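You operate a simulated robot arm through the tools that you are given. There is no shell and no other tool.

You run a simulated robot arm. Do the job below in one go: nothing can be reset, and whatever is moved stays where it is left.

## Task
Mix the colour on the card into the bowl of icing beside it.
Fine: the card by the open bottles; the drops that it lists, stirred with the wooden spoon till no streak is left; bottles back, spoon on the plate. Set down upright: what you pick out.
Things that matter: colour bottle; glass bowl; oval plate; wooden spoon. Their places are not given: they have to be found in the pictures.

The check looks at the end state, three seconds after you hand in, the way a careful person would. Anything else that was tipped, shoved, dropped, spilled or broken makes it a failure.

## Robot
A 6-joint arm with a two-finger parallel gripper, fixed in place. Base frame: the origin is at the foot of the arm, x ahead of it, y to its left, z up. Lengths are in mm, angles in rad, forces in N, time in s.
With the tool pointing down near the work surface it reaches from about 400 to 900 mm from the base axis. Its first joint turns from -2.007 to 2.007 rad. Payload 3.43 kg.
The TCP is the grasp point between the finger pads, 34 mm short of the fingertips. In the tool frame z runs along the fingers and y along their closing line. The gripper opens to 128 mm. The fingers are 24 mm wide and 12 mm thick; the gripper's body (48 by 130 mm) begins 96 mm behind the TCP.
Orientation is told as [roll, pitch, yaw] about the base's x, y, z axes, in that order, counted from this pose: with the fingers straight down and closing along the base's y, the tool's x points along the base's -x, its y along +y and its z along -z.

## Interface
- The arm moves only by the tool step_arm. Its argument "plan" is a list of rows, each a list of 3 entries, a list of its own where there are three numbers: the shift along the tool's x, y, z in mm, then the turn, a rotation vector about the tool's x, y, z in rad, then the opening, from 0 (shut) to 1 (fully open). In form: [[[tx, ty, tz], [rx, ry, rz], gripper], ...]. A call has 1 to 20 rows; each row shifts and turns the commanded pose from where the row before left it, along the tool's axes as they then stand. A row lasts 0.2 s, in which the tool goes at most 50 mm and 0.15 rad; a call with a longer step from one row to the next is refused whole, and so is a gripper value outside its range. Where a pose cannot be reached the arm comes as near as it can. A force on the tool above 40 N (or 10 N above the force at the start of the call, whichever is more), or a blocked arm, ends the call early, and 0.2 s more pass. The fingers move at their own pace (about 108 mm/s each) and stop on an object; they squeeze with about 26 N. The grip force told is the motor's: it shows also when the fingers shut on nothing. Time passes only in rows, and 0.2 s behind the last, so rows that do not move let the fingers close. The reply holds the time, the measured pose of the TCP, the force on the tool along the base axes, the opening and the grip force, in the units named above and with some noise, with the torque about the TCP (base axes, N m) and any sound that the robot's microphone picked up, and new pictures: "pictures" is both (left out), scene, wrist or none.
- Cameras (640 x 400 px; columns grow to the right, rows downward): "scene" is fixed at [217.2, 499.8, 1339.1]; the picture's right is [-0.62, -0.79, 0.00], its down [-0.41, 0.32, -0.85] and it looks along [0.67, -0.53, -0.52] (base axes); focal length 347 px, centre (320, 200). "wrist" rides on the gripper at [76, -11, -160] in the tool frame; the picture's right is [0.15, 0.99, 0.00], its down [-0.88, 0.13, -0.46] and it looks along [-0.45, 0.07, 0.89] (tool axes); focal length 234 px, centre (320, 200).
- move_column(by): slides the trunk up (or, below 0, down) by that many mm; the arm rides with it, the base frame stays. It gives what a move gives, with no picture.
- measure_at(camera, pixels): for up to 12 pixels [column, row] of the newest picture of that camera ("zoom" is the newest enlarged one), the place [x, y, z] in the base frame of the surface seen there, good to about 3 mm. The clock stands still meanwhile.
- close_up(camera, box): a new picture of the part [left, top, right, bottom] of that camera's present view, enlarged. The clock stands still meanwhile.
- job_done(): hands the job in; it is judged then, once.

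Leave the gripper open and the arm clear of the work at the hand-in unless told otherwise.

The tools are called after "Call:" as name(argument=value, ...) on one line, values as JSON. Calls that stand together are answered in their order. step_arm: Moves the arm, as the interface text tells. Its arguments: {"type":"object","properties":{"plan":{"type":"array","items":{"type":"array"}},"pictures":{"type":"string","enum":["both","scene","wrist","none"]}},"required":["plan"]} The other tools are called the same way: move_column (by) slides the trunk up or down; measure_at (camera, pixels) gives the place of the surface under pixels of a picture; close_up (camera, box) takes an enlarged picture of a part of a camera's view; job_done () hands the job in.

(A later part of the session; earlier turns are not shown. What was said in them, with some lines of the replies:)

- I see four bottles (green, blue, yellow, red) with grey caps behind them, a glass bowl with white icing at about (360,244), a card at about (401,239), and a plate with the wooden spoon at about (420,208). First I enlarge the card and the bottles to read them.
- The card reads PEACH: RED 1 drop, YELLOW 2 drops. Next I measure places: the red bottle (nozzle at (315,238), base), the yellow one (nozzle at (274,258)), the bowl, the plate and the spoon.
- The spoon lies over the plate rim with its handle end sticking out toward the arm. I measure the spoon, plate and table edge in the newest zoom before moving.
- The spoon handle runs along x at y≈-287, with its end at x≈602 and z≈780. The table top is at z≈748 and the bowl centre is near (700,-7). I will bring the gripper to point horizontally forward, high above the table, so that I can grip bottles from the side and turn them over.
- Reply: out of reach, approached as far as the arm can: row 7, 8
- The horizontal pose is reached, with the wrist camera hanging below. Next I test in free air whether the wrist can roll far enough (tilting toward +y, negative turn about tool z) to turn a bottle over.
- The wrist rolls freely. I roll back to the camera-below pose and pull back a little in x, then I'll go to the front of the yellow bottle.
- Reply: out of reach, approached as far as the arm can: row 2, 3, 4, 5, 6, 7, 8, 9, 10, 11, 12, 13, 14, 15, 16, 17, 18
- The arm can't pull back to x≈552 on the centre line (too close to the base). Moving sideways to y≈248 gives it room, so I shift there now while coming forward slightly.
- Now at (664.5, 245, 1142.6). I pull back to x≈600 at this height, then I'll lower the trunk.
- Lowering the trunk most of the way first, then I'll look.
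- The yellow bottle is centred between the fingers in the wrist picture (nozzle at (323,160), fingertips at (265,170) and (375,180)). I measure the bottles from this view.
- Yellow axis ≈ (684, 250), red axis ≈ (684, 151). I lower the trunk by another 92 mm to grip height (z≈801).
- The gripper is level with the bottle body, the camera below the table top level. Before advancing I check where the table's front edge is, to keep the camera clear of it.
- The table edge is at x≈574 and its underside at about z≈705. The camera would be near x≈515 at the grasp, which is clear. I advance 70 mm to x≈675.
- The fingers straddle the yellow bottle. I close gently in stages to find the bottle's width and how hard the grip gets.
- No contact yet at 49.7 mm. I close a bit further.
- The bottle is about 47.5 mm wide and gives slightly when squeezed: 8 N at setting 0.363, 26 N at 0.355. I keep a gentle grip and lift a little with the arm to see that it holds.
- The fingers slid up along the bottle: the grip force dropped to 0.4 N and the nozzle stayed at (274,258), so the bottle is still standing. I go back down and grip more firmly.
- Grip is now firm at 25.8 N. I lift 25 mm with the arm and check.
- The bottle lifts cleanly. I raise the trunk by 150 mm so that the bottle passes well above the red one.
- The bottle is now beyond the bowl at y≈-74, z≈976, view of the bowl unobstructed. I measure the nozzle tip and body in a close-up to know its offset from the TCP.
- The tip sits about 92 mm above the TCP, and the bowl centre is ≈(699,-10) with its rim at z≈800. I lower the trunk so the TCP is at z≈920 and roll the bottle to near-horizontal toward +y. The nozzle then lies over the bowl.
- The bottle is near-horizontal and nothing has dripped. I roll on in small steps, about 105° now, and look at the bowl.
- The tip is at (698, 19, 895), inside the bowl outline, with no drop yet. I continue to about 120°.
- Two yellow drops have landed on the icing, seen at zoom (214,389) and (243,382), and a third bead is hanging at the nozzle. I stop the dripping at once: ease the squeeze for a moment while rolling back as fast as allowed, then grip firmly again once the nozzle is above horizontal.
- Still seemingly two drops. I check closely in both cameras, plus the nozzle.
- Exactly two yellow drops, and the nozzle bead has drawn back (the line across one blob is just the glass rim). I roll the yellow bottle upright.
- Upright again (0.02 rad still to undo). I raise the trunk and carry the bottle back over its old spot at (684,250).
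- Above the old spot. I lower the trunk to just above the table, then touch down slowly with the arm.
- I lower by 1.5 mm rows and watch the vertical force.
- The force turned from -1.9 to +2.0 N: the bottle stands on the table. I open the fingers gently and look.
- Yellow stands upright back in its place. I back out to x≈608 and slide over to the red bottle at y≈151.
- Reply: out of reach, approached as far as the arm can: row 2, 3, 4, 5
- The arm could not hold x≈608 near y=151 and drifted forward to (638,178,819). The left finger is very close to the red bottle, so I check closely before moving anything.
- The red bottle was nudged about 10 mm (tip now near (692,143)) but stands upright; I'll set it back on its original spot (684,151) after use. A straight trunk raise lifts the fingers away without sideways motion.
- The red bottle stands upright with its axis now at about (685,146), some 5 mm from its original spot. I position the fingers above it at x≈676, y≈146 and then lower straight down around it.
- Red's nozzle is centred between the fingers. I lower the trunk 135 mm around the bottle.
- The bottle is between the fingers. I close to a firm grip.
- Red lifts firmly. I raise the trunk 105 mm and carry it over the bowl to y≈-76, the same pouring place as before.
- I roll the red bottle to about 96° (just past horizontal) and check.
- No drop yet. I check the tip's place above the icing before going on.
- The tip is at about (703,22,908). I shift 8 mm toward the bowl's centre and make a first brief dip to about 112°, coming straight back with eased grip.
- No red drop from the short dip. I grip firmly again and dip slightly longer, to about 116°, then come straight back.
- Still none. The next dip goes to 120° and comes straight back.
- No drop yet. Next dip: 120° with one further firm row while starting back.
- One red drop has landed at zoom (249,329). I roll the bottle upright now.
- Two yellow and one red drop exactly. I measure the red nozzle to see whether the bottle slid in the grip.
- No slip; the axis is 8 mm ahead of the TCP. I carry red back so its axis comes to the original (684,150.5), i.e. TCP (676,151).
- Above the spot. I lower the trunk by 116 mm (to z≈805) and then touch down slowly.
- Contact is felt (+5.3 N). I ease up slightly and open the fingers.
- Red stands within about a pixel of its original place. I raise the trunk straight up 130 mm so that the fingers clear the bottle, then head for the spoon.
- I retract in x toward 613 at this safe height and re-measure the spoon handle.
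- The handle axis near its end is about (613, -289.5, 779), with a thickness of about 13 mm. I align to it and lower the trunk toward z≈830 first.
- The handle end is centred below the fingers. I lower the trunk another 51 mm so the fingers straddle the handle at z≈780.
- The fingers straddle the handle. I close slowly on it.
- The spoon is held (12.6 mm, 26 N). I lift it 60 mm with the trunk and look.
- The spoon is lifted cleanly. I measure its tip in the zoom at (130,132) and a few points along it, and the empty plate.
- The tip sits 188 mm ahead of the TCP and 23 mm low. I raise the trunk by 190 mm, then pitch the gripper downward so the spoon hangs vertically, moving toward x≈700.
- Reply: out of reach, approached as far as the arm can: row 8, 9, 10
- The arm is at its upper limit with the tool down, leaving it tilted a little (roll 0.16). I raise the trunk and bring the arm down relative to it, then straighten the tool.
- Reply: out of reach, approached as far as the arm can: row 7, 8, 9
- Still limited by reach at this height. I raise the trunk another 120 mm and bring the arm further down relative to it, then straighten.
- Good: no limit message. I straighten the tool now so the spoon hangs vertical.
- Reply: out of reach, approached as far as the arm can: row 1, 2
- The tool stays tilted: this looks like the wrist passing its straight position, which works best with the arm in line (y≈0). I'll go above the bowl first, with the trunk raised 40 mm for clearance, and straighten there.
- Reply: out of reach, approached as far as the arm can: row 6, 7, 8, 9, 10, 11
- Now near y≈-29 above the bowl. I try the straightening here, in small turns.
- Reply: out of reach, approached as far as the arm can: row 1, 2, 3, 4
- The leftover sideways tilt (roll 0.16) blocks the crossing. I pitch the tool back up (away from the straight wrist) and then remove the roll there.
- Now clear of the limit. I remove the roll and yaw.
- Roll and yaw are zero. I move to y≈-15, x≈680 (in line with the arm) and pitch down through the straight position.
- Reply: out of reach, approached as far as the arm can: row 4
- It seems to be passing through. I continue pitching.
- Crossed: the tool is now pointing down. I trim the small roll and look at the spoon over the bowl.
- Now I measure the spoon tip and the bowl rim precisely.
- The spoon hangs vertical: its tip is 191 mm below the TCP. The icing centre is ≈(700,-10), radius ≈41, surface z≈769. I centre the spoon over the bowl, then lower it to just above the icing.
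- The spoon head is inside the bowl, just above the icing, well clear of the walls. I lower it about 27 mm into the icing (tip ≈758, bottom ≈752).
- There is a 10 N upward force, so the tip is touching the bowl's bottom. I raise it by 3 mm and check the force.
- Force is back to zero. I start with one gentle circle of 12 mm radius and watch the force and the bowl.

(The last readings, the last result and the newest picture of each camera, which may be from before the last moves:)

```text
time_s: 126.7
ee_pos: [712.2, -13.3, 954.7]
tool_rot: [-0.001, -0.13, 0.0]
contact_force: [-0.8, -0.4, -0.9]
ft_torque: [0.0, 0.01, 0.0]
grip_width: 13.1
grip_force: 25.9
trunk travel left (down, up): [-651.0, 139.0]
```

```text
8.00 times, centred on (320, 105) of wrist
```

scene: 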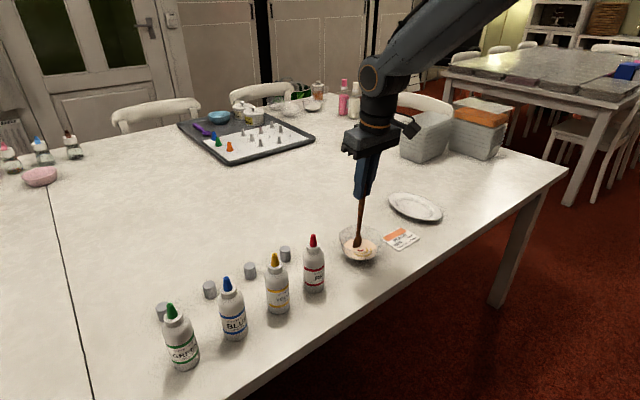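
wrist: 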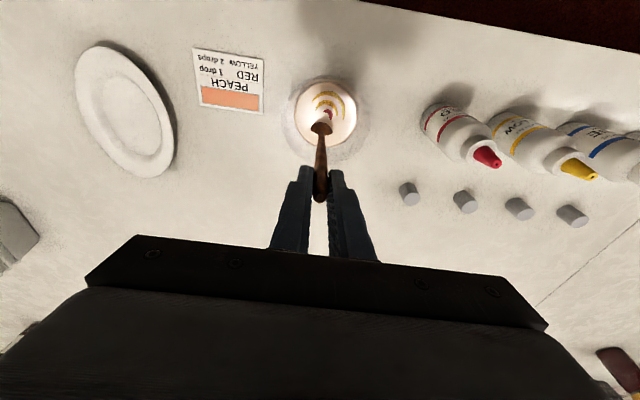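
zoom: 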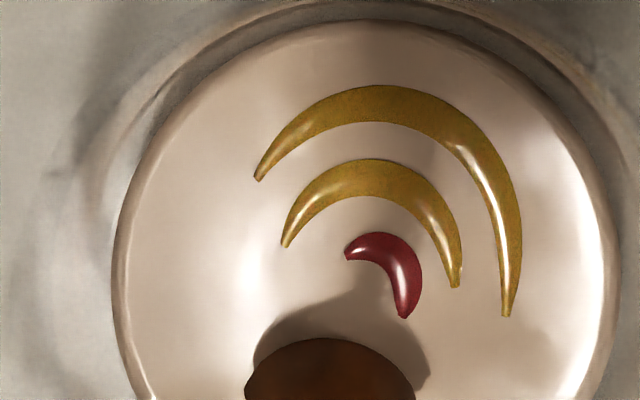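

Stirring works: streaks have formed and the icing is turning peach, with no notable force. I widen to an 18 mm radius and keep going.

Call:
step_arm(plan=[[[-5.82, 0, 1.78], [0, 0, 0], 0.03], [[2.39, 9, -0.32], [0, 0, 0], 0.03], [[6.53, 6.59, -0.87], [0, 0, 0], 0.03], [[8.92, 2.41, -1.18], [0, 0, 0], 0.03], [[8.92, -2.41, -1.18], [0, 0, 0], 0.03], [[6.53, -6.59, -0.87], [0, 0, 0], 0.03], [[2.39, -9, -0.32], [0, 0, 0], 0.03], [[-2.39, -9, 0.32], [0, 0, 0], 0.03], [[-6.53, -6.59, 0.87], [0, 0, 0], 0.03], [[-8.92, -2.41, 1.18], [0, 0, 0], 0.03], [[-8.92, 2.41, 1.18], [0, 0, 0], 0.03], [[-6.53, 6.59, 0.87], [0, 0, 0], 0.03], [[-2.39, 9, 0.32], [0, 0, 0], 0.03], [[2.39, 9, -0.32], [0, 0, 0], 0.03], [[6.53, 6.59, -0.87], [0, 0, 0], 0.03], [[8.92, 2.41, -1.18], [0, 0, 0], 0.03], [[8.92, -2.41, -1.18], [0, 0, 0], 0.03], [[6.53, -6.59, -0.87], [0, 0, 0], 0.03], [[2.39, -9, -0.32], [0, 0, 0], 0.03]], pictures="both")

Call:
close_up(camera="scene", box=[312, 205, 408, 265])

Call:
close_up(camera="wrist", box=[280, 80, 376, 140])

```text
time_s: 130.7
ee_pos: [682.4, -14.1, 952.6]
tool_rot: [-0.002, -0.132, -0.003]
contact_force: [0.0, 0.1, 0.3]
ft_torque: [0.03, 0.03, 0.01]
grip_width: 12.9
grip_force: 25.8
trunk travel left (down, up): [-651.0, 139.0]
```

scene: 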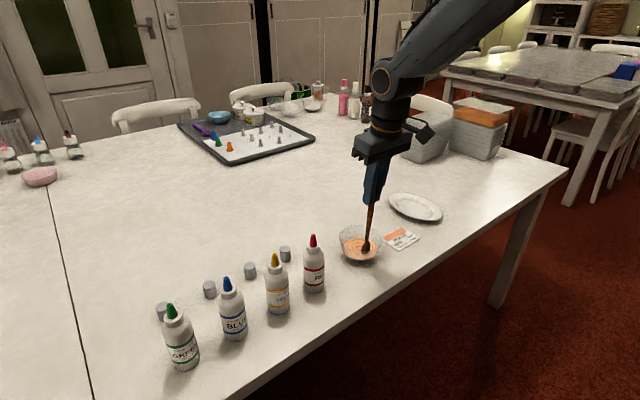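
wrist: 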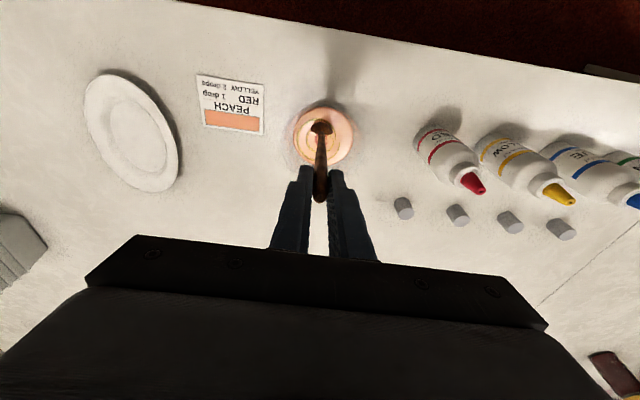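

```text
6.67 times, centred on (360, 235) of scene
```

zoom: 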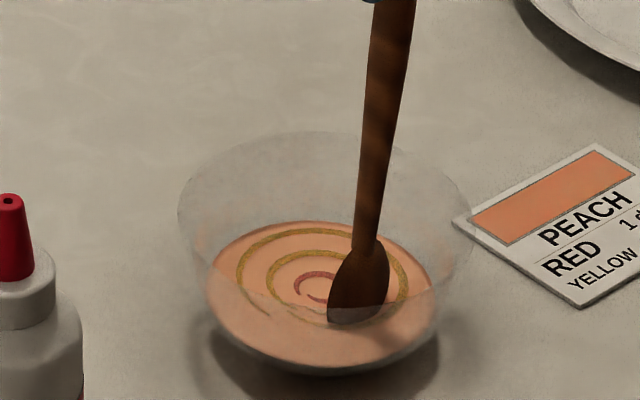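

```text
6.67 times, centred on (328, 110) of wrist
```

zoom: 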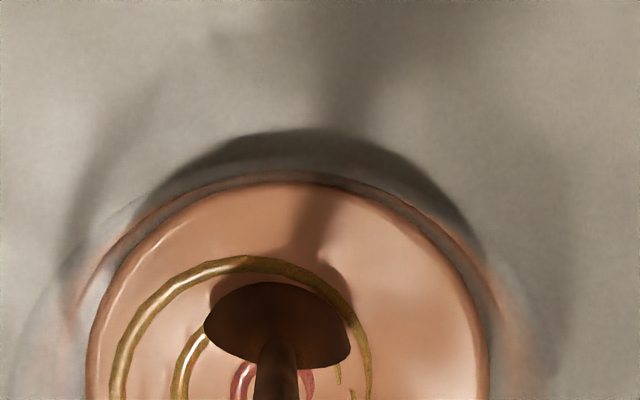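

Good progress; the icing is peach with thin spiral streaks left, and the bowl has not moved. I continue for 1.5 more turns.

Call:
step_arm(plan=[[[-2.39, -9, 0.32], [0, 0, 0], 0.03], [[-6.53, -6.59, 0.87], [0, 0, 0], 0.03], [[-8.92, -2.41, 1.18], [0, 0, 0], 0.03], [[-8.92, 2.41, 1.18], [0, 0, 0], 0.03], [[-6.53, 6.59, 0.87], [0, 0, 0], 0.03], [[-2.39, 9, 0.32], [0, 0, 0], 0.03], [[2.39, 9, -0.32], [0, 0, 0], 0.03], [[6.53, 6.59, -0.87], [0, 0, 0], 0.03], [[8.92, 2.41, -1.18], [0, 0, 0], 0.03], [[8.92, -2.41, -1.18], [0, 0, 0], 0.03], [[6.53, -6.59, -0.87], [0, 0, 0], 0.03], [[2.39, -9, -0.32], [0, 0, 0], 0.03], [[-2.39, -9, 0.32], [0, 0, 0], 0.03], [[-6.53, -6.59, 0.87], [0, 0, 0], 0.03], [[-8.92, -2.41, 1.18], [0, 0, 0], 0.03], [[-8.92, 2.41, 1.18], [0, 0, 0], 0.03], [[-6.53, 6.59, 0.87], [0, 0, 0], 0.03], [[-2.39, 9, 0.32], [0, 0, 0], 0.03]], pictures="both")

Call:
close_up(camera="scene", box=[312, 205, 408, 265])

Call:
close_up(camera="wrist", box=[280, 80, 376, 140])

```text
time_s: 134.5
ee_pos: [719.3, -14.2, 950.7]
tool_rot: [-0.004, -0.131, -0.001]
contact_force: [-0.1, 0.2, 0.0]
ft_torque: [0.05, -0.03, 0.03]
grip_width: 12.9
grip_force: 26.1
trunk travel left (down, up): [-651.0, 139.0]
```

scene: 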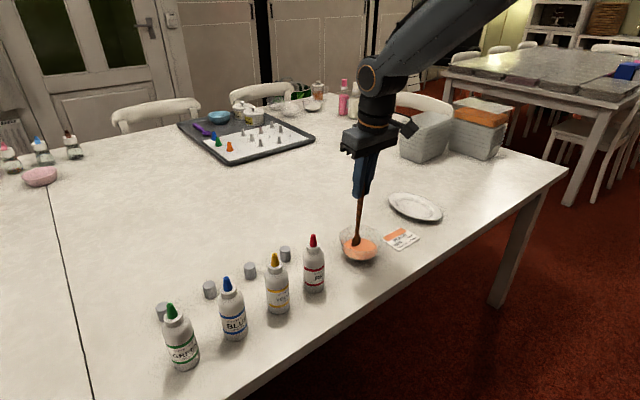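
wrist: 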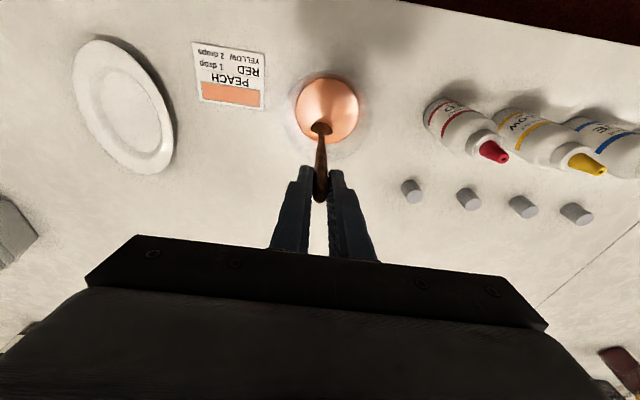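

```text
6.67 times, centred on (360, 235) of scene
```

zoom: 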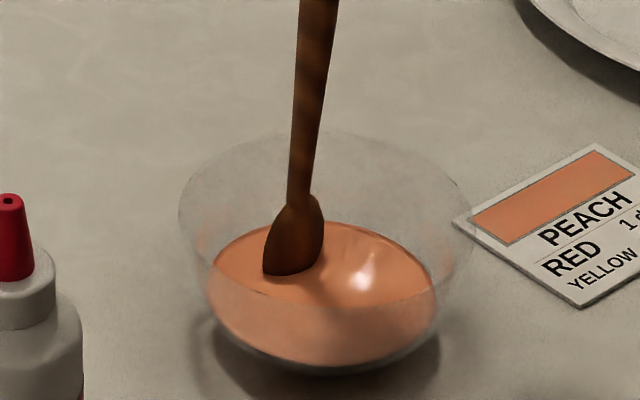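

```text
6.67 times, centred on (328, 110) of wrist
```

zoom: 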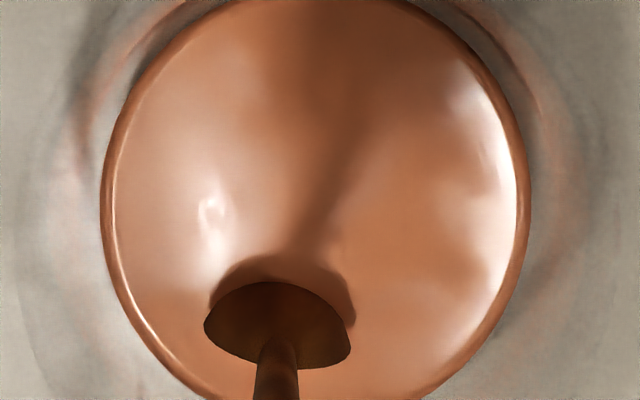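

No streaks remain and the colour matches the card. I do one more turn for certainty and finish at the bowl's centre.

Call:
step_arm(plan=[[[2.39, 9, -0.32], [0, 0, 0], 0.03], [[6.53, 6.59, -0.87], [0, 0, 0], 0.03], [[8.92, 2.41, -1.18], [0, 0, 0], 0.03], [[8.92, -2.41, -1.18], [0, 0, 0], 0.03], [[6.53, -6.59, -0.87], [0, 0, 0], 0.03], [[2.39, -9, -0.32], [0, 0, 0], 0.03], [[-2.39, -9, 0.32], [0, 0, 0], 0.03], [[-6.53, -6.59, 0.87], [0, 0, 0], 0.03], [[-8.92, -2.41, 1.18], [0, 0, 0], 0.03], [[-8.92, 2.41, 1.18], [0, 0, 0], 0.03], [[-6.53, 6.59, 0.87], [0, 0, 0], 0.03], [[-2.39, 9, 0.32], [0, 0, 0], 0.03], [[8.92, 0, -1.18], [0, 0, 0], 0.03], [[8.92, 0, -1.18], [0, 0, 0], 0.03], [[0, 0, 0], [0, 0, 0], 0.03]], pictures="both")

Call:
close_up(camera="scene", box=[312, 205, 408, 265])

Call:
close_up(camera="wrist", box=[280, 80, 376, 140])

```text
time_s: 137.7
ee_pos: [701.1, -12.9, 952.2]
tool_rot: [-0.002, -0.132, -0.002]
contact_force: [-0.6, 0.4, -0.5]
ft_torque: [0.02, 0.0, -0.02]
grip_width: 13.1
grip_force: 26.0
trunk travel left (down, up): [-651.0, 139.0]
```

scene: 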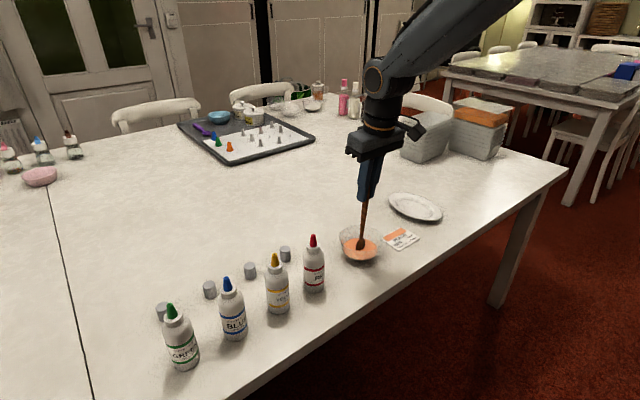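
wrist: 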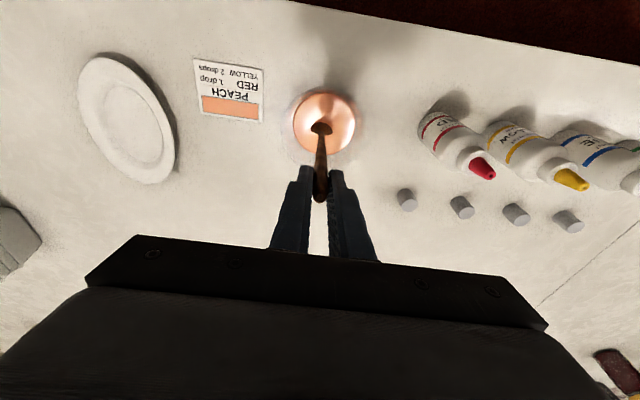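

```text
6.67 times, centred on (360, 235) of scene
```

zoom: 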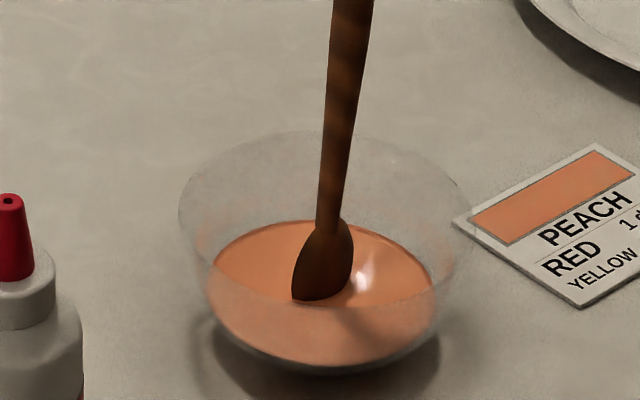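

```text
6.67 times, centred on (328, 110) of wrist
```

zoom: 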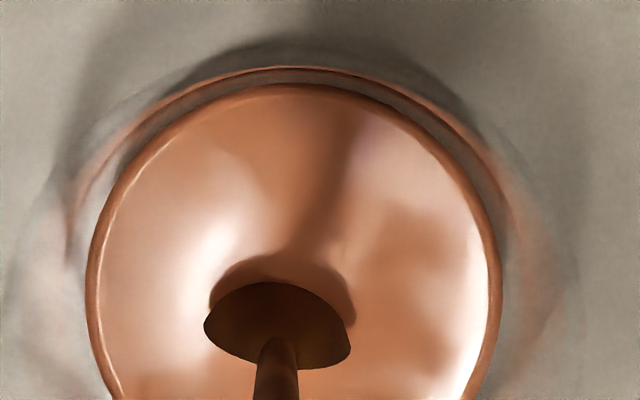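

The icing is uniform peach. I lift the spoon slowly out of the icing and hold it low over the bowl for a moment so that anything can drip off.

Call:
step_arm(plan=[[[-0.8, 0, -6], [0, 0, 0], 0.03], [[-0.8, 0, -6], [0, 0, 0], 0.03], [[-0.8, 0, -6], [0, 0, 0], 0.03], [[-0.8, 0, -6], [0, 0, 0], 0.03], [[0, 0, 0], [0, 0, 0], 0.03], [[0, 0, 0], [0, 0, 0], 0.03], [[0, 0, 0], [0, 0, 0], 0.03], [[0, 0, 0], [0, 0, 0], 0.03], [[0, 0, 0], [0, 0, 0], 0.03], [[0, 0, 0], [0, 0, 0], 0.03], [[0, 0, 0], [0, 0, 0], 0.03], [[0, 0, 0], [0, 0, 0], 0.03], [[0, 0, 0], [0, 0, 0], 0.03], [[0, 0, 0], [0, 0, 0], 0.03], [[0, 0, 0], [0, 0, 0], 0.03]], pictures="both")

Call:
close_up(camera="scene", box=[312, 205, 408, 265])

```text
time_s: 140.9
ee_pos: [700.9, -12.7, 976.9]
tool_rot: [-0.003, -0.131, -0.002]
contact_force: [-0.1, -0.6, 0.4]
ft_torque: [0.0, 0.04, -0.01]
grip_width: 13.1
grip_force: 25.7
trunk travel left (down, up): [-651.0, 139.0]
```

scene: 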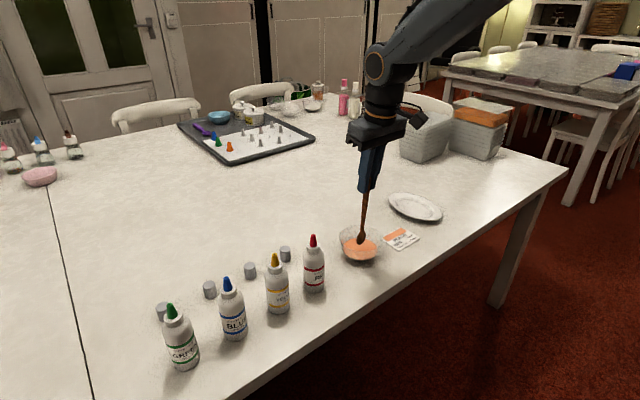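
wrist: 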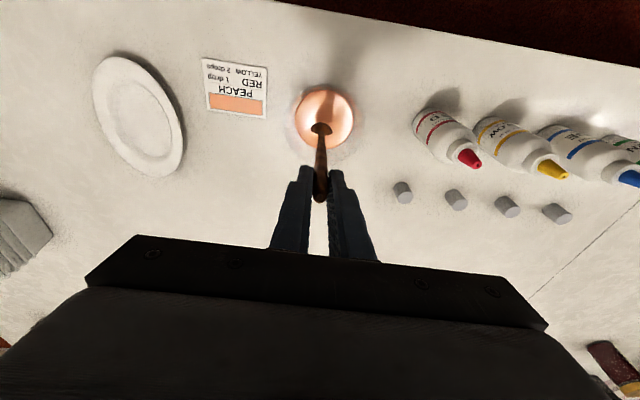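

```text
6.67 times, centred on (360, 235) of scene
```

zoom: 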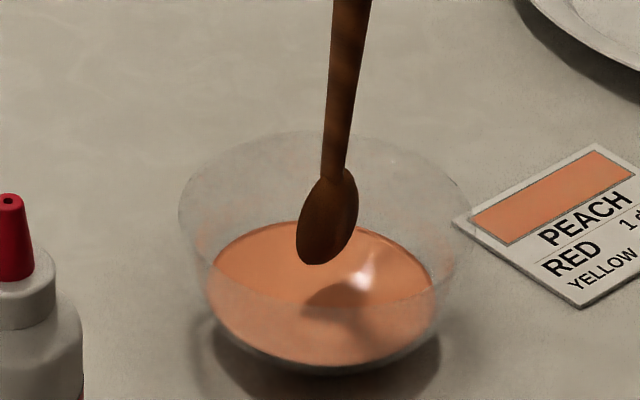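

The icing is smooth and nothing drips. I raise the trunk by 100 mm and pitch the spoon up again through the in-line wrist position.

Call:
move_column(by=100)

Call:
step_arm(plan=[[[0, 0, 0], [0, -0.13, 0], 0.03], [[0, 0, 0], [0, -0.13, 0], 0.03], [[0, 0, 0], [0, -0.13, 0], 0.03], [[0, 0, 0], [0, -0.13, 0], 0.03], [[0, 0, 0], [0, -0.13, 0], 0.03], [[0, 0, 0], [0, -0.13, 0], 0.03], [[0, 0, 0], [0, 0, 0], 0.03]], pictures="scene")

```text
time_s: 142.2
ee_pos: [701.4, -12.8, 1076.4]
tool_rot: [-0.003, -0.131, -0.001]
contact_force: [0.6, 0.6, -0.7]
ft_torque: [0.02, 0.03, -0.01]
grip_width: 12.9
grip_force: 26.2
trunk travel left (down, up): [-751.0, 39.0]
```

```text
time_s: 143.8
ee_pos: [700.7, -13.7, 1076.6]
tool_rot: [-0.002, -0.913, 0.001]
contact_force: [0.5, 0.4, -0.6]
ft_torque: [0.0, 0.02, -0.06]
grip_width: 13.0
grip_force: 25.4
trunk travel left (down, up): [-751.0, 39.0]
```

scene: 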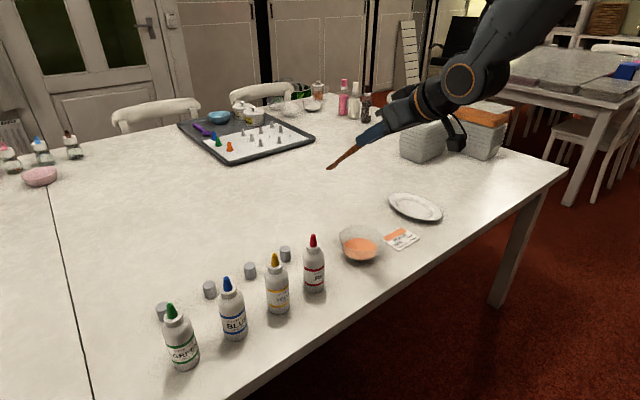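

Crossed smoothly. I pitch on to horizontal.

Call:
step_arm(plan=[[[0, 0, 0], [0, -0.1316, 0], 0.03], [[0, 0, 0], [0, -0.1316, 0], 0.03], [[0, 0, 0], [0, -0.1316, 0], 0.03], [[0, 0, 0], [0, -0.1316, 0], 0.03], [[0, 0, 0], [0, -0.1316, 0], 0.03], [[0, 0, 0], [0, 0, 0], 0.03]], pictures="none")

```text
time_s: 145.2
ee_pos: [699.7, -14.1, 1075.2]
tool_rot: [-1.498, -1.571, 1.498]
contact_force: [0.2, 1.1, -0.9]
ft_torque: [-0.01, 0.03, 0.02]
grip_width: 13.1
grip_force: 25.5
trunk travel left (down, up): [-751.0, 39.0]
```

Horizontal again. I carry the spoon over to the plate's line at y≈-289.

Call:
step_arm(plan=[[[0, -25, -6], [0, 0, 0], 0.03], [[0, -25, -6], [0, 0, 0], 0.03], [[0, -25, -6], [0, 0, 0], 0.03], [[0, -25, -6], [0, 0, 0], 0.03], [[0, -25, -6], [0, 0, 0], 0.03], [[0, -25, -6], [0, 0, 0], 0.03], [[0, -25, -6], [0, 0, 0], 0.03], [[0, -25, -6], [0, 0, 0], 0.03], [[0, -25, -6], [0, 0, 0], 0.03], [[0, -25, -6], [0, 0, 0], 0.03], [[0, -25, -6], [0, 0, 0], 0.03], [[0, 0, -10], [0, 0, 0], 0.03], [[0, 0, -10], [0, 0, 0], 0.03], [[0, 0, 0], [0, 0, 0], 0.03]], pictures="both")

```text
time_s: 148.2
ee_pos: [614.1, -289.6, 1076.9]
tool_rot: [-0.732, -1.568, 0.73]
contact_force: [0.6, -0.1, -0.7]
ft_torque: [-0.01, 0.02, 0.01]
grip_width: 12.8
grip_force: 25.9
trunk travel left (down, up): [-751.0, 39.0]
```

scene: 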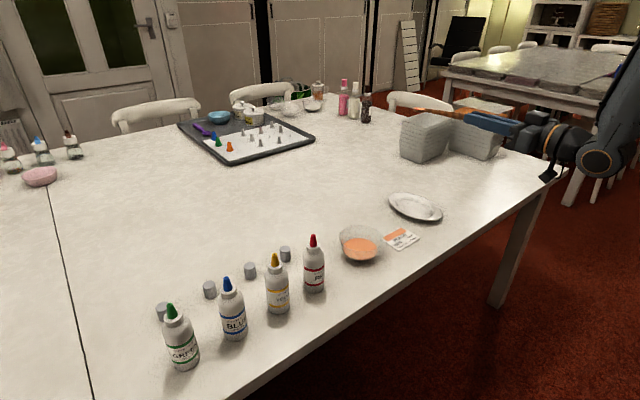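
wrist: 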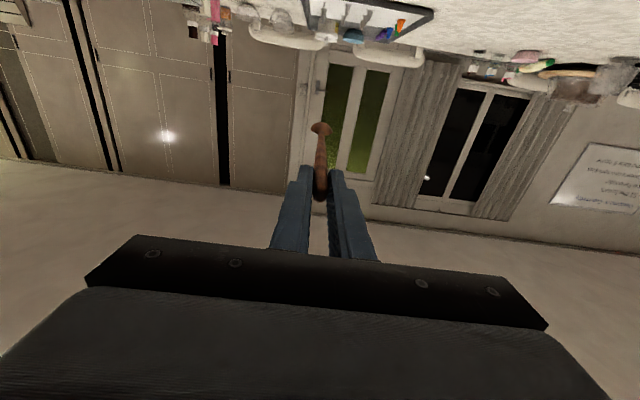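

The spoon is aligned over the plate line. I lower the trunk by 235 mm (to z≈842) and check against the earlier picture.

Call:
move_column(by=-235)

Call:
step_arm(plan=[[[0, 0, -2], [0, 0, 0], 0.03], [[0, 0, 0], [0, 0, 0], 0.03]], pictures="both")

Call:
close_up(camera="scene", box=[384, 165, 480, 225])

```text
time_s: 150.7
ee_pos: [614.5, -288.3, 841.7]
tool_rot: [-0.898, -1.568, 0.896]
contact_force: [-0.2, 0.0, -0.7]
ft_torque: [-0.01, 0.05, 0.0]
grip_width: 12.8
grip_force: 26.2
trunk travel left (down, up): [-516.0, 274.0]
```

```text
time_s: 151.3
ee_pos: [612.1, -288.1, 841.4]
tool_rot: [-0.761, -1.57, 0.761]
contact_force: [-0.2, 0.2, -0.3]
ft_torque: [0.01, 0.02, 0.0]
grip_width: 12.8
grip_force: 26.0
trunk travel left (down, up): [-516.0, 274.0]
```

scene: 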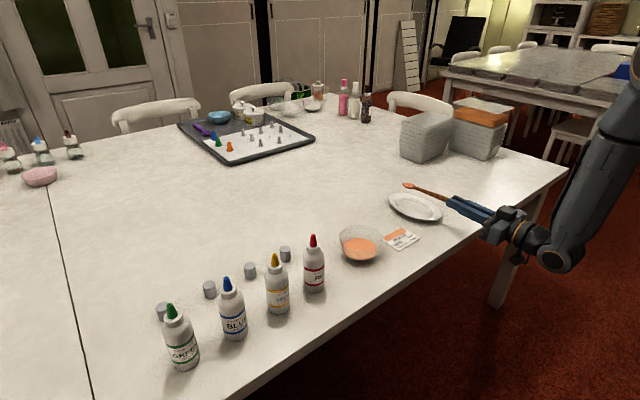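
wrist: 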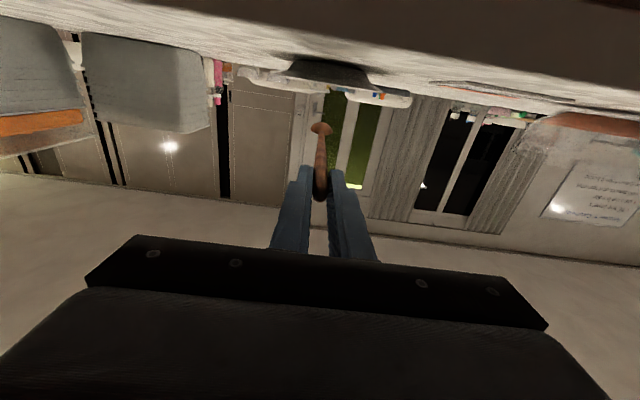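

```text
6.67 times, centred on (432, 195) of scene
```

zoom: 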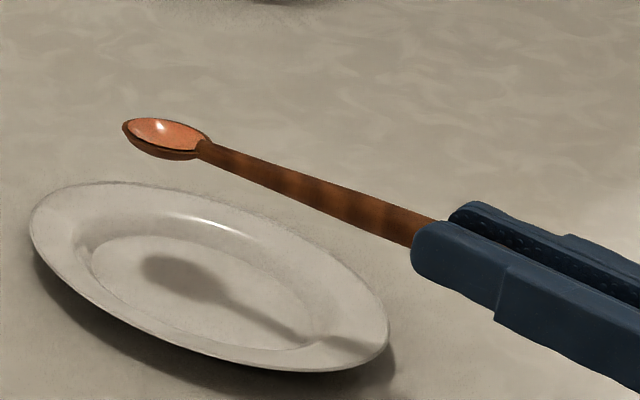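

The spoon holds a little peach icing and sits over the plate just as before. I lower the trunk 56 mm, then touch down slowly.

Call:
move_column(by=-56)

Call:
step_arm(plan=[[[1, -0.5, 0], [0, 0, 0], 0.03], [[1, 0, 0], [0, 0, 0], 0.03], [[0, 0, 0], [0, 0, 0], 0.03]], pictures="none")

```text
time_s: 152.3
ee_pos: [611.8, -288.6, 786.0]
tool_rot: [-0.856, -1.569, 0.855]
contact_force: [0.1, 0.4, -1.2]
ft_torque: [0.04, 0.05, -0.03]
grip_width: 13.0
grip_force: 25.9
trunk travel left (down, up): [-460.0, 330.0]
```

```text
time_s: 153.1
ee_pos: [612.1, -289.2, 783.6]
tool_rot: [-0.885, -1.568, 0.884]
contact_force: [-0.8, -0.3, 0.1]
ft_torque: [0.01, 0.03, -0.02]
grip_width: 12.6
grip_force: 25.9
trunk travel left (down, up): [-460.0, 330.0]
```

Call:
step_arm(plan=[[[0.8, 0, 0], [0, 0, 0], 0.03], [[0.8, 0, 0], [0, 0, 0], 0.03], [[0, 0, 0], [0, 0, 0], 0.03]], pictures="both")

Call:
close_up(camera="scene", box=[384, 180, 480, 240])

```text
time_s: 153.9
ee_pos: [612.8, -288.5, 781.7]
tool_rot: [-0.896, -1.57, 0.895]
contact_force: [-0.2, 0.3, 0.2]
ft_torque: [-0.05, 0.03, 0.01]
grip_width: 12.9
grip_force: 25.6
trunk travel left (down, up): [-460.0, 330.0]
```

scene: 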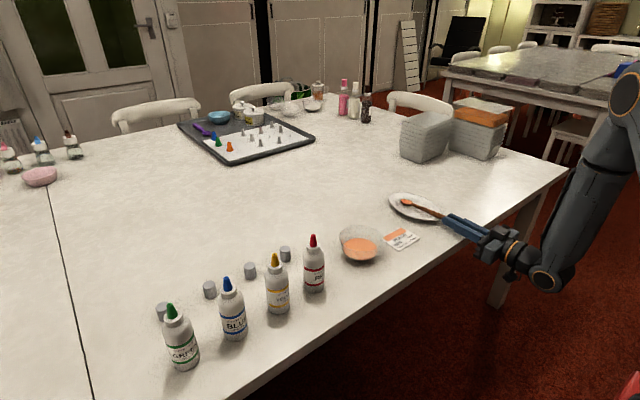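
wrist: 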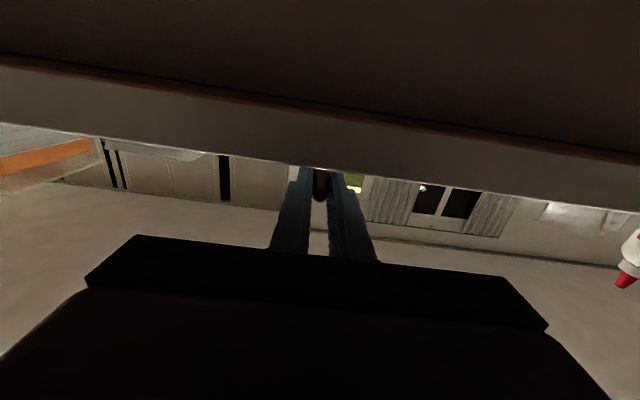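

```text
6.67 times, centred on (432, 210) of scene
```

zoom: 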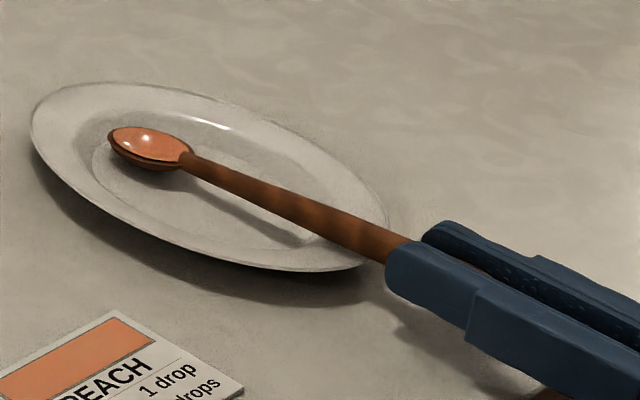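

Nearly down; the head is about 3 mm above its resting place. I nose down a touch and lower a bit more.

Call:
step_arm(plan=[[[0.5, 0, 0], [0, 0.015, 0], 0.03], [[0.7, 0, 0], [0, 0, 0], 0.03], [[0, 0, 0], [0, 0, 0], 0.03]], pictures="none")

```text
time_s: 154.7
ee_pos: [612.7, -287.6, 781.2]
tool_rot: [-0.102, -1.554, 0.103]
contact_force: [-0.7, -0.6, 5.2]
ft_torque: [0.0, -0.9, -0.04]
grip_width: 13.2
grip_force: 26.2
trunk travel left (down, up): [-460.0, 330.0]
```

The head touches with 5 N. I relieve it slightly by nosing up and lowering the handle end.

Call:
step_arm(plan=[[[0.4, 0, 0], [0, -0.008, 0], 0.03], [[0, 0, 0], [0, 0, 0], 0.03]], pictures="none")

```text
time_s: 155.3
ee_pos: [613.1, -288.9, 780.2]
tool_rot: [-0.11, -1.562, 0.11]
contact_force: [1.4, -0.1, 0.6]
ft_torque: [0.0, -0.03, -0.01]
grip_width: 13.1
grip_force: 25.9
trunk travel left (down, up): [-460.0, 330.0]
```

Call:
step_arm(plan=[[[0.7, 0, 0], [0, 0, 0], 0.03], [[0, 0, 0], [0, 0, 0], 0.03]], pictures="none")

```text
time_s: 155.9
ee_pos: [612.6, -289.0, 779.2]
tool_rot: [-0.168, -1.56, 0.165]
contact_force: [0.6, 1.1, 0.6]
ft_torque: [0.02, -0.05, 0.02]
grip_width: 12.8
grip_force: 26.0
trunk travel left (down, up): [-460.0, 330.0]
```

Call:
step_arm(plan=[[[0.7, 0, 0], [0, 0, 0], 0.03], [[0, 0, 0], [0, 0, 0], 0.03]], pictures="both")

Call:
close_up(camera="scene", box=[384, 180, 480, 240])

```text
time_s: 156.5
ee_pos: [612.5, -288.7, 779.6]
tool_rot: [-0.276, -1.561, 0.274]
contact_force: [0.1, 0.3, 5.6]
ft_torque: [0.02, -0.38, 0.08]
grip_width: 12.9
grip_force: 25.8
trunk travel left (down, up): [-460.0, 330.0]
```

scene: 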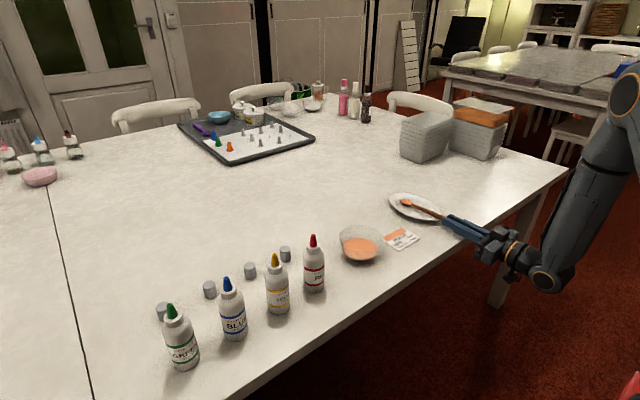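
wrist: 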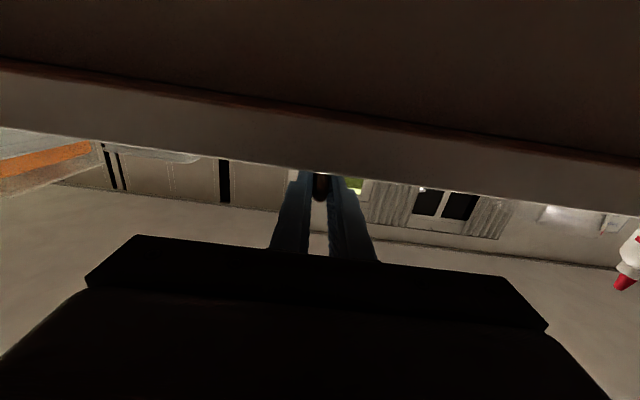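

```text
6.67 times, centred on (432, 210) of scene
```

zoom: 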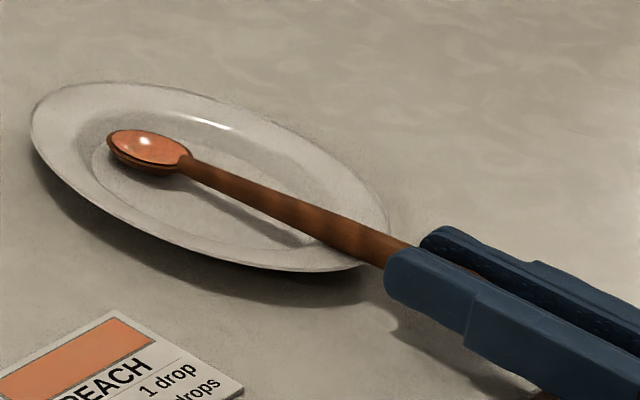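

The handle now rests on the rim and the head on the plate (5.6 N shared). I ease up slightly and open the fingers gradually.

Call:
step_arm(plan=[[[-0.4, 0, 0], [0, 0, 0], 0.08], [[0, 0, 0], [0, 0, 0], 0.1], [[0, 0, 0], [0, 0, 0], 0.12], [[0, 0, 0], [0, 0, 0], 0.16], [[0, 0, 0], [0, 0, 0], 0.24], [[0, 0, 0], [0, 0, 0], 0.34], [[0, 0, 0], [0, 0, 0], 0.42], [[0, 0, 0], [0, 0, 0], 0.42]], pictures="both")

Call:
close_up(camera="scene", box=[384, 180, 480, 240])

```text
time_s: 158.3
ee_pos: [612.9, -288.5, 778.1]
tool_rot: [-0.153, -1.564, 0.153]
contact_force: [-0.3, -0.4, 0.2]
ft_torque: [-0.02, -0.02, 0.01]
grip_width: 53.8
grip_force: 0.0
trunk travel left (down, up): [-460.0, 330.0]
```

scene: 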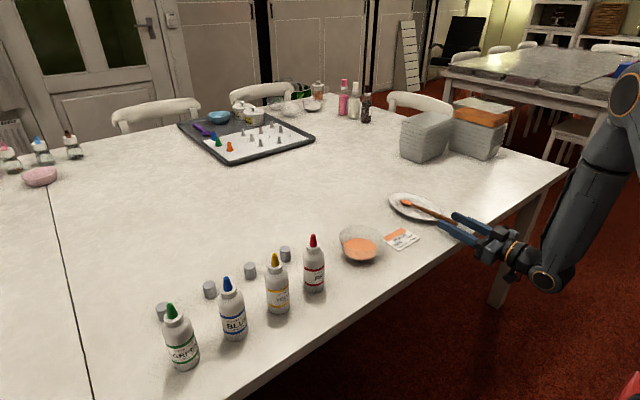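
wrist: 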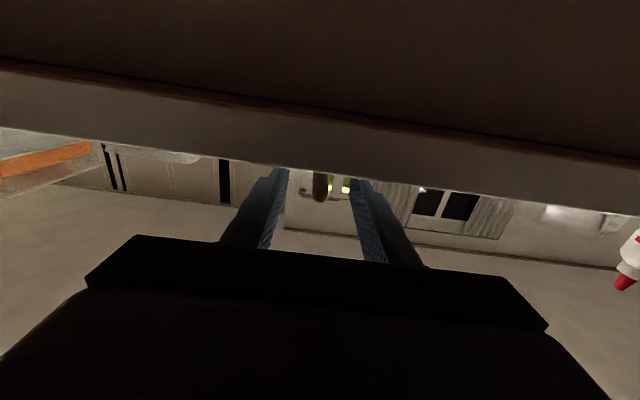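

```text
6.67 times, centred on (432, 210) of scene
```

zoom: 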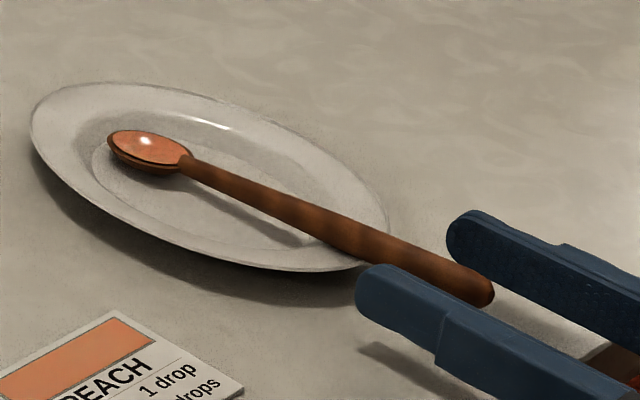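

The spoon rests on the plate by itself. I raise the trunk straight up 250 mm, clear of everything.

Call:
move_column(by=250)

Call:
step_arm(plan=[[[0, 0, 0], [0, 0, 0], 0.7], [[0, 0, 0], [0, 0, 0], 1], [[0, 0, 0], [0, 0, 0], 1]], pictures="both")

Call:
close_up(camera="scene", box=[320, 170, 480, 270])

Call:
close_up(camera="scene", box=[140, 220, 396, 380])

```text
time_s: 160.8
ee_pos: [612.7, -289.2, 1030.0]
tool_rot: [-0.117, -1.564, 0.115]
contact_force: [0.4, 0.5, 0.6]
ft_torque: [-0.03, 0.0, 0.0]
grip_width: 53.8
grip_force: 0.1
trunk travel left (down, up): [-710.0, 80.0]
```

```text
time_s: 161.7
ee_pos: [612.0, -288.3, 1029.2]
tool_rot: [-0.148, -1.561, 0.146]
contact_force: [-0.4, -0.8, 1.0]
ft_torque: [0.01, 0.01, -0.01]
grip_width: 127.8
grip_force: 0.1
trunk travel left (down, up): [-710.0, 80.0]
```

scene: 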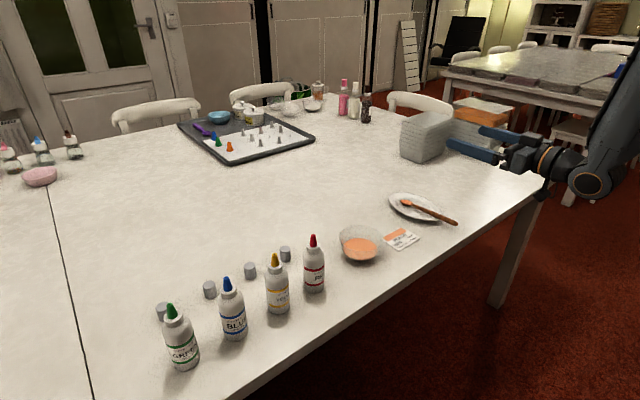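
wrist: 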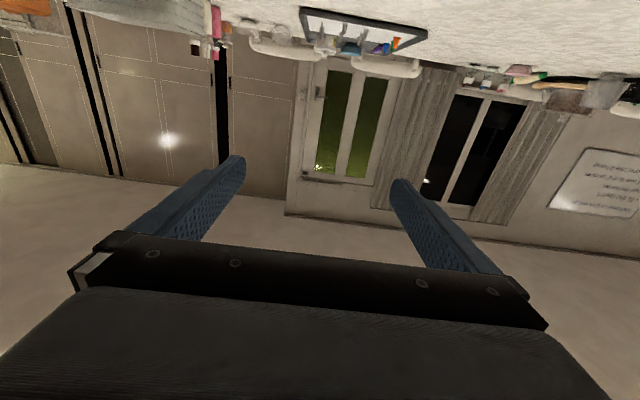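

```text
4.00 times, centred on (400, 220) of scene
```

zoom: 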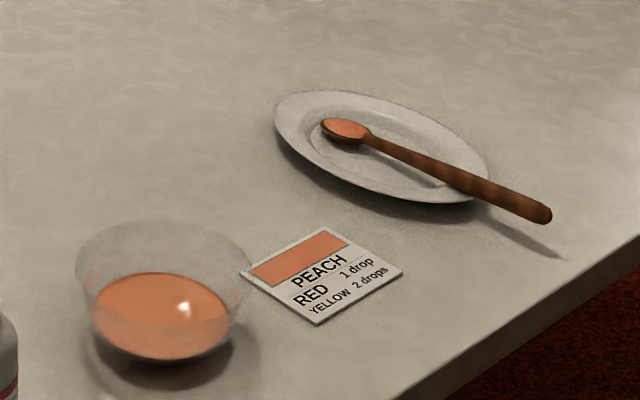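

```text
2.50 times, centred on (268, 300) of scene
```

zoom: 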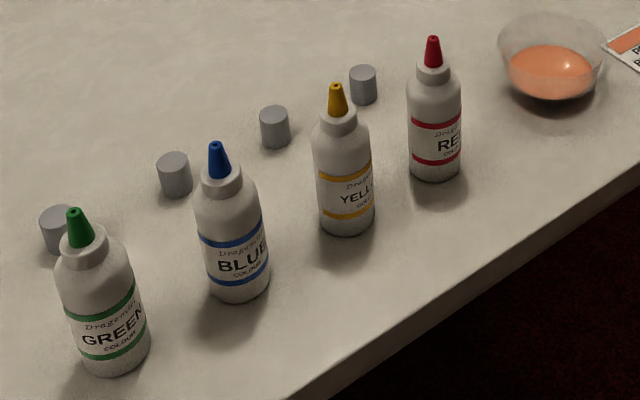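

Everything looks in order. The bottles are upright within a few mm of their spots, the bowl is uniform peach and unmoved, the card is clean, and the spoon is on the plate. I raise the trunk a further 70 mm and double-check places by measurement.

Call:
move_column(by=70)

Call:
measure_at(camera="zoom", pixels=[[433, 39], [433, 85], [434, 150], [337, 86], [340, 150], [343, 200], [363, 70], [274, 110]])

Call:
measure_at(camera="scene", pixels=[[401, 239], [384, 240], [420, 238], [402, 229], [339, 238], [382, 240], [392, 196], [456, 223]])

```text
time_s: 162.7
ee_pos: [612.1, -288.0, 1099.8]
tool_rot: [-0.145, -1.562, 0.144]
contact_force: [0.7, 0.7, 0.1]
ft_torque: [0.0, 0.03, 0.0]
grip_width: 128.2
grip_force: 0.1
trunk travel left (down, up): [-780.0, 10.0]
```

```text
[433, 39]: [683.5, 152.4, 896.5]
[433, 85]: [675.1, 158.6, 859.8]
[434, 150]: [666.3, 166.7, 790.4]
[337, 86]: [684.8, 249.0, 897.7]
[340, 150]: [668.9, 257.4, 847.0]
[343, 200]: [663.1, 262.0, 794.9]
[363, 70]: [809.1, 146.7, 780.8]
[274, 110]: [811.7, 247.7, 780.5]
```

```text
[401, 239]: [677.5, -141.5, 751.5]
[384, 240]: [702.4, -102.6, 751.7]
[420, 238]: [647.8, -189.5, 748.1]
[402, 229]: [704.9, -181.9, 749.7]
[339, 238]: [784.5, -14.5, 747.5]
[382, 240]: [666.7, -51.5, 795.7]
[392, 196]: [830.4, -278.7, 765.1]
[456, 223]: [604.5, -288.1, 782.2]
```

Measured places agree with the start: red tip (683.5,152.4), yellow tip (684.8,249.0), and the caps, card, plate and spoon are unchanged. The gripper is open and the arm is clear, so I hand in the job.

Call:
job_done()

```text
The job is handed in.
```

The icing is mixed to the card's peach: one drop of red and two of yellow, stirred until no streak was left. I handed the job in; the result of the check was not shown to me.

- **Bottles:** I nudged the red bottle about 5 mm while lining up to it. It stayed upright, and I set it back on its original spot after use. Red and yellow both stand upright within about 3 mm of where they started.
- **Spoon:** It lies on the plate as before, handle over the rim, with a little peach icing left in its bowl.
- **Bowl:** The spoon touched the bowl's bottom once with about 10 N, so I raised it before stirring. The bowl looks unmoved.
- **Table:** I saw no drips or spills on the table or card.
- **Arm:** The gripper is open and well above the work.
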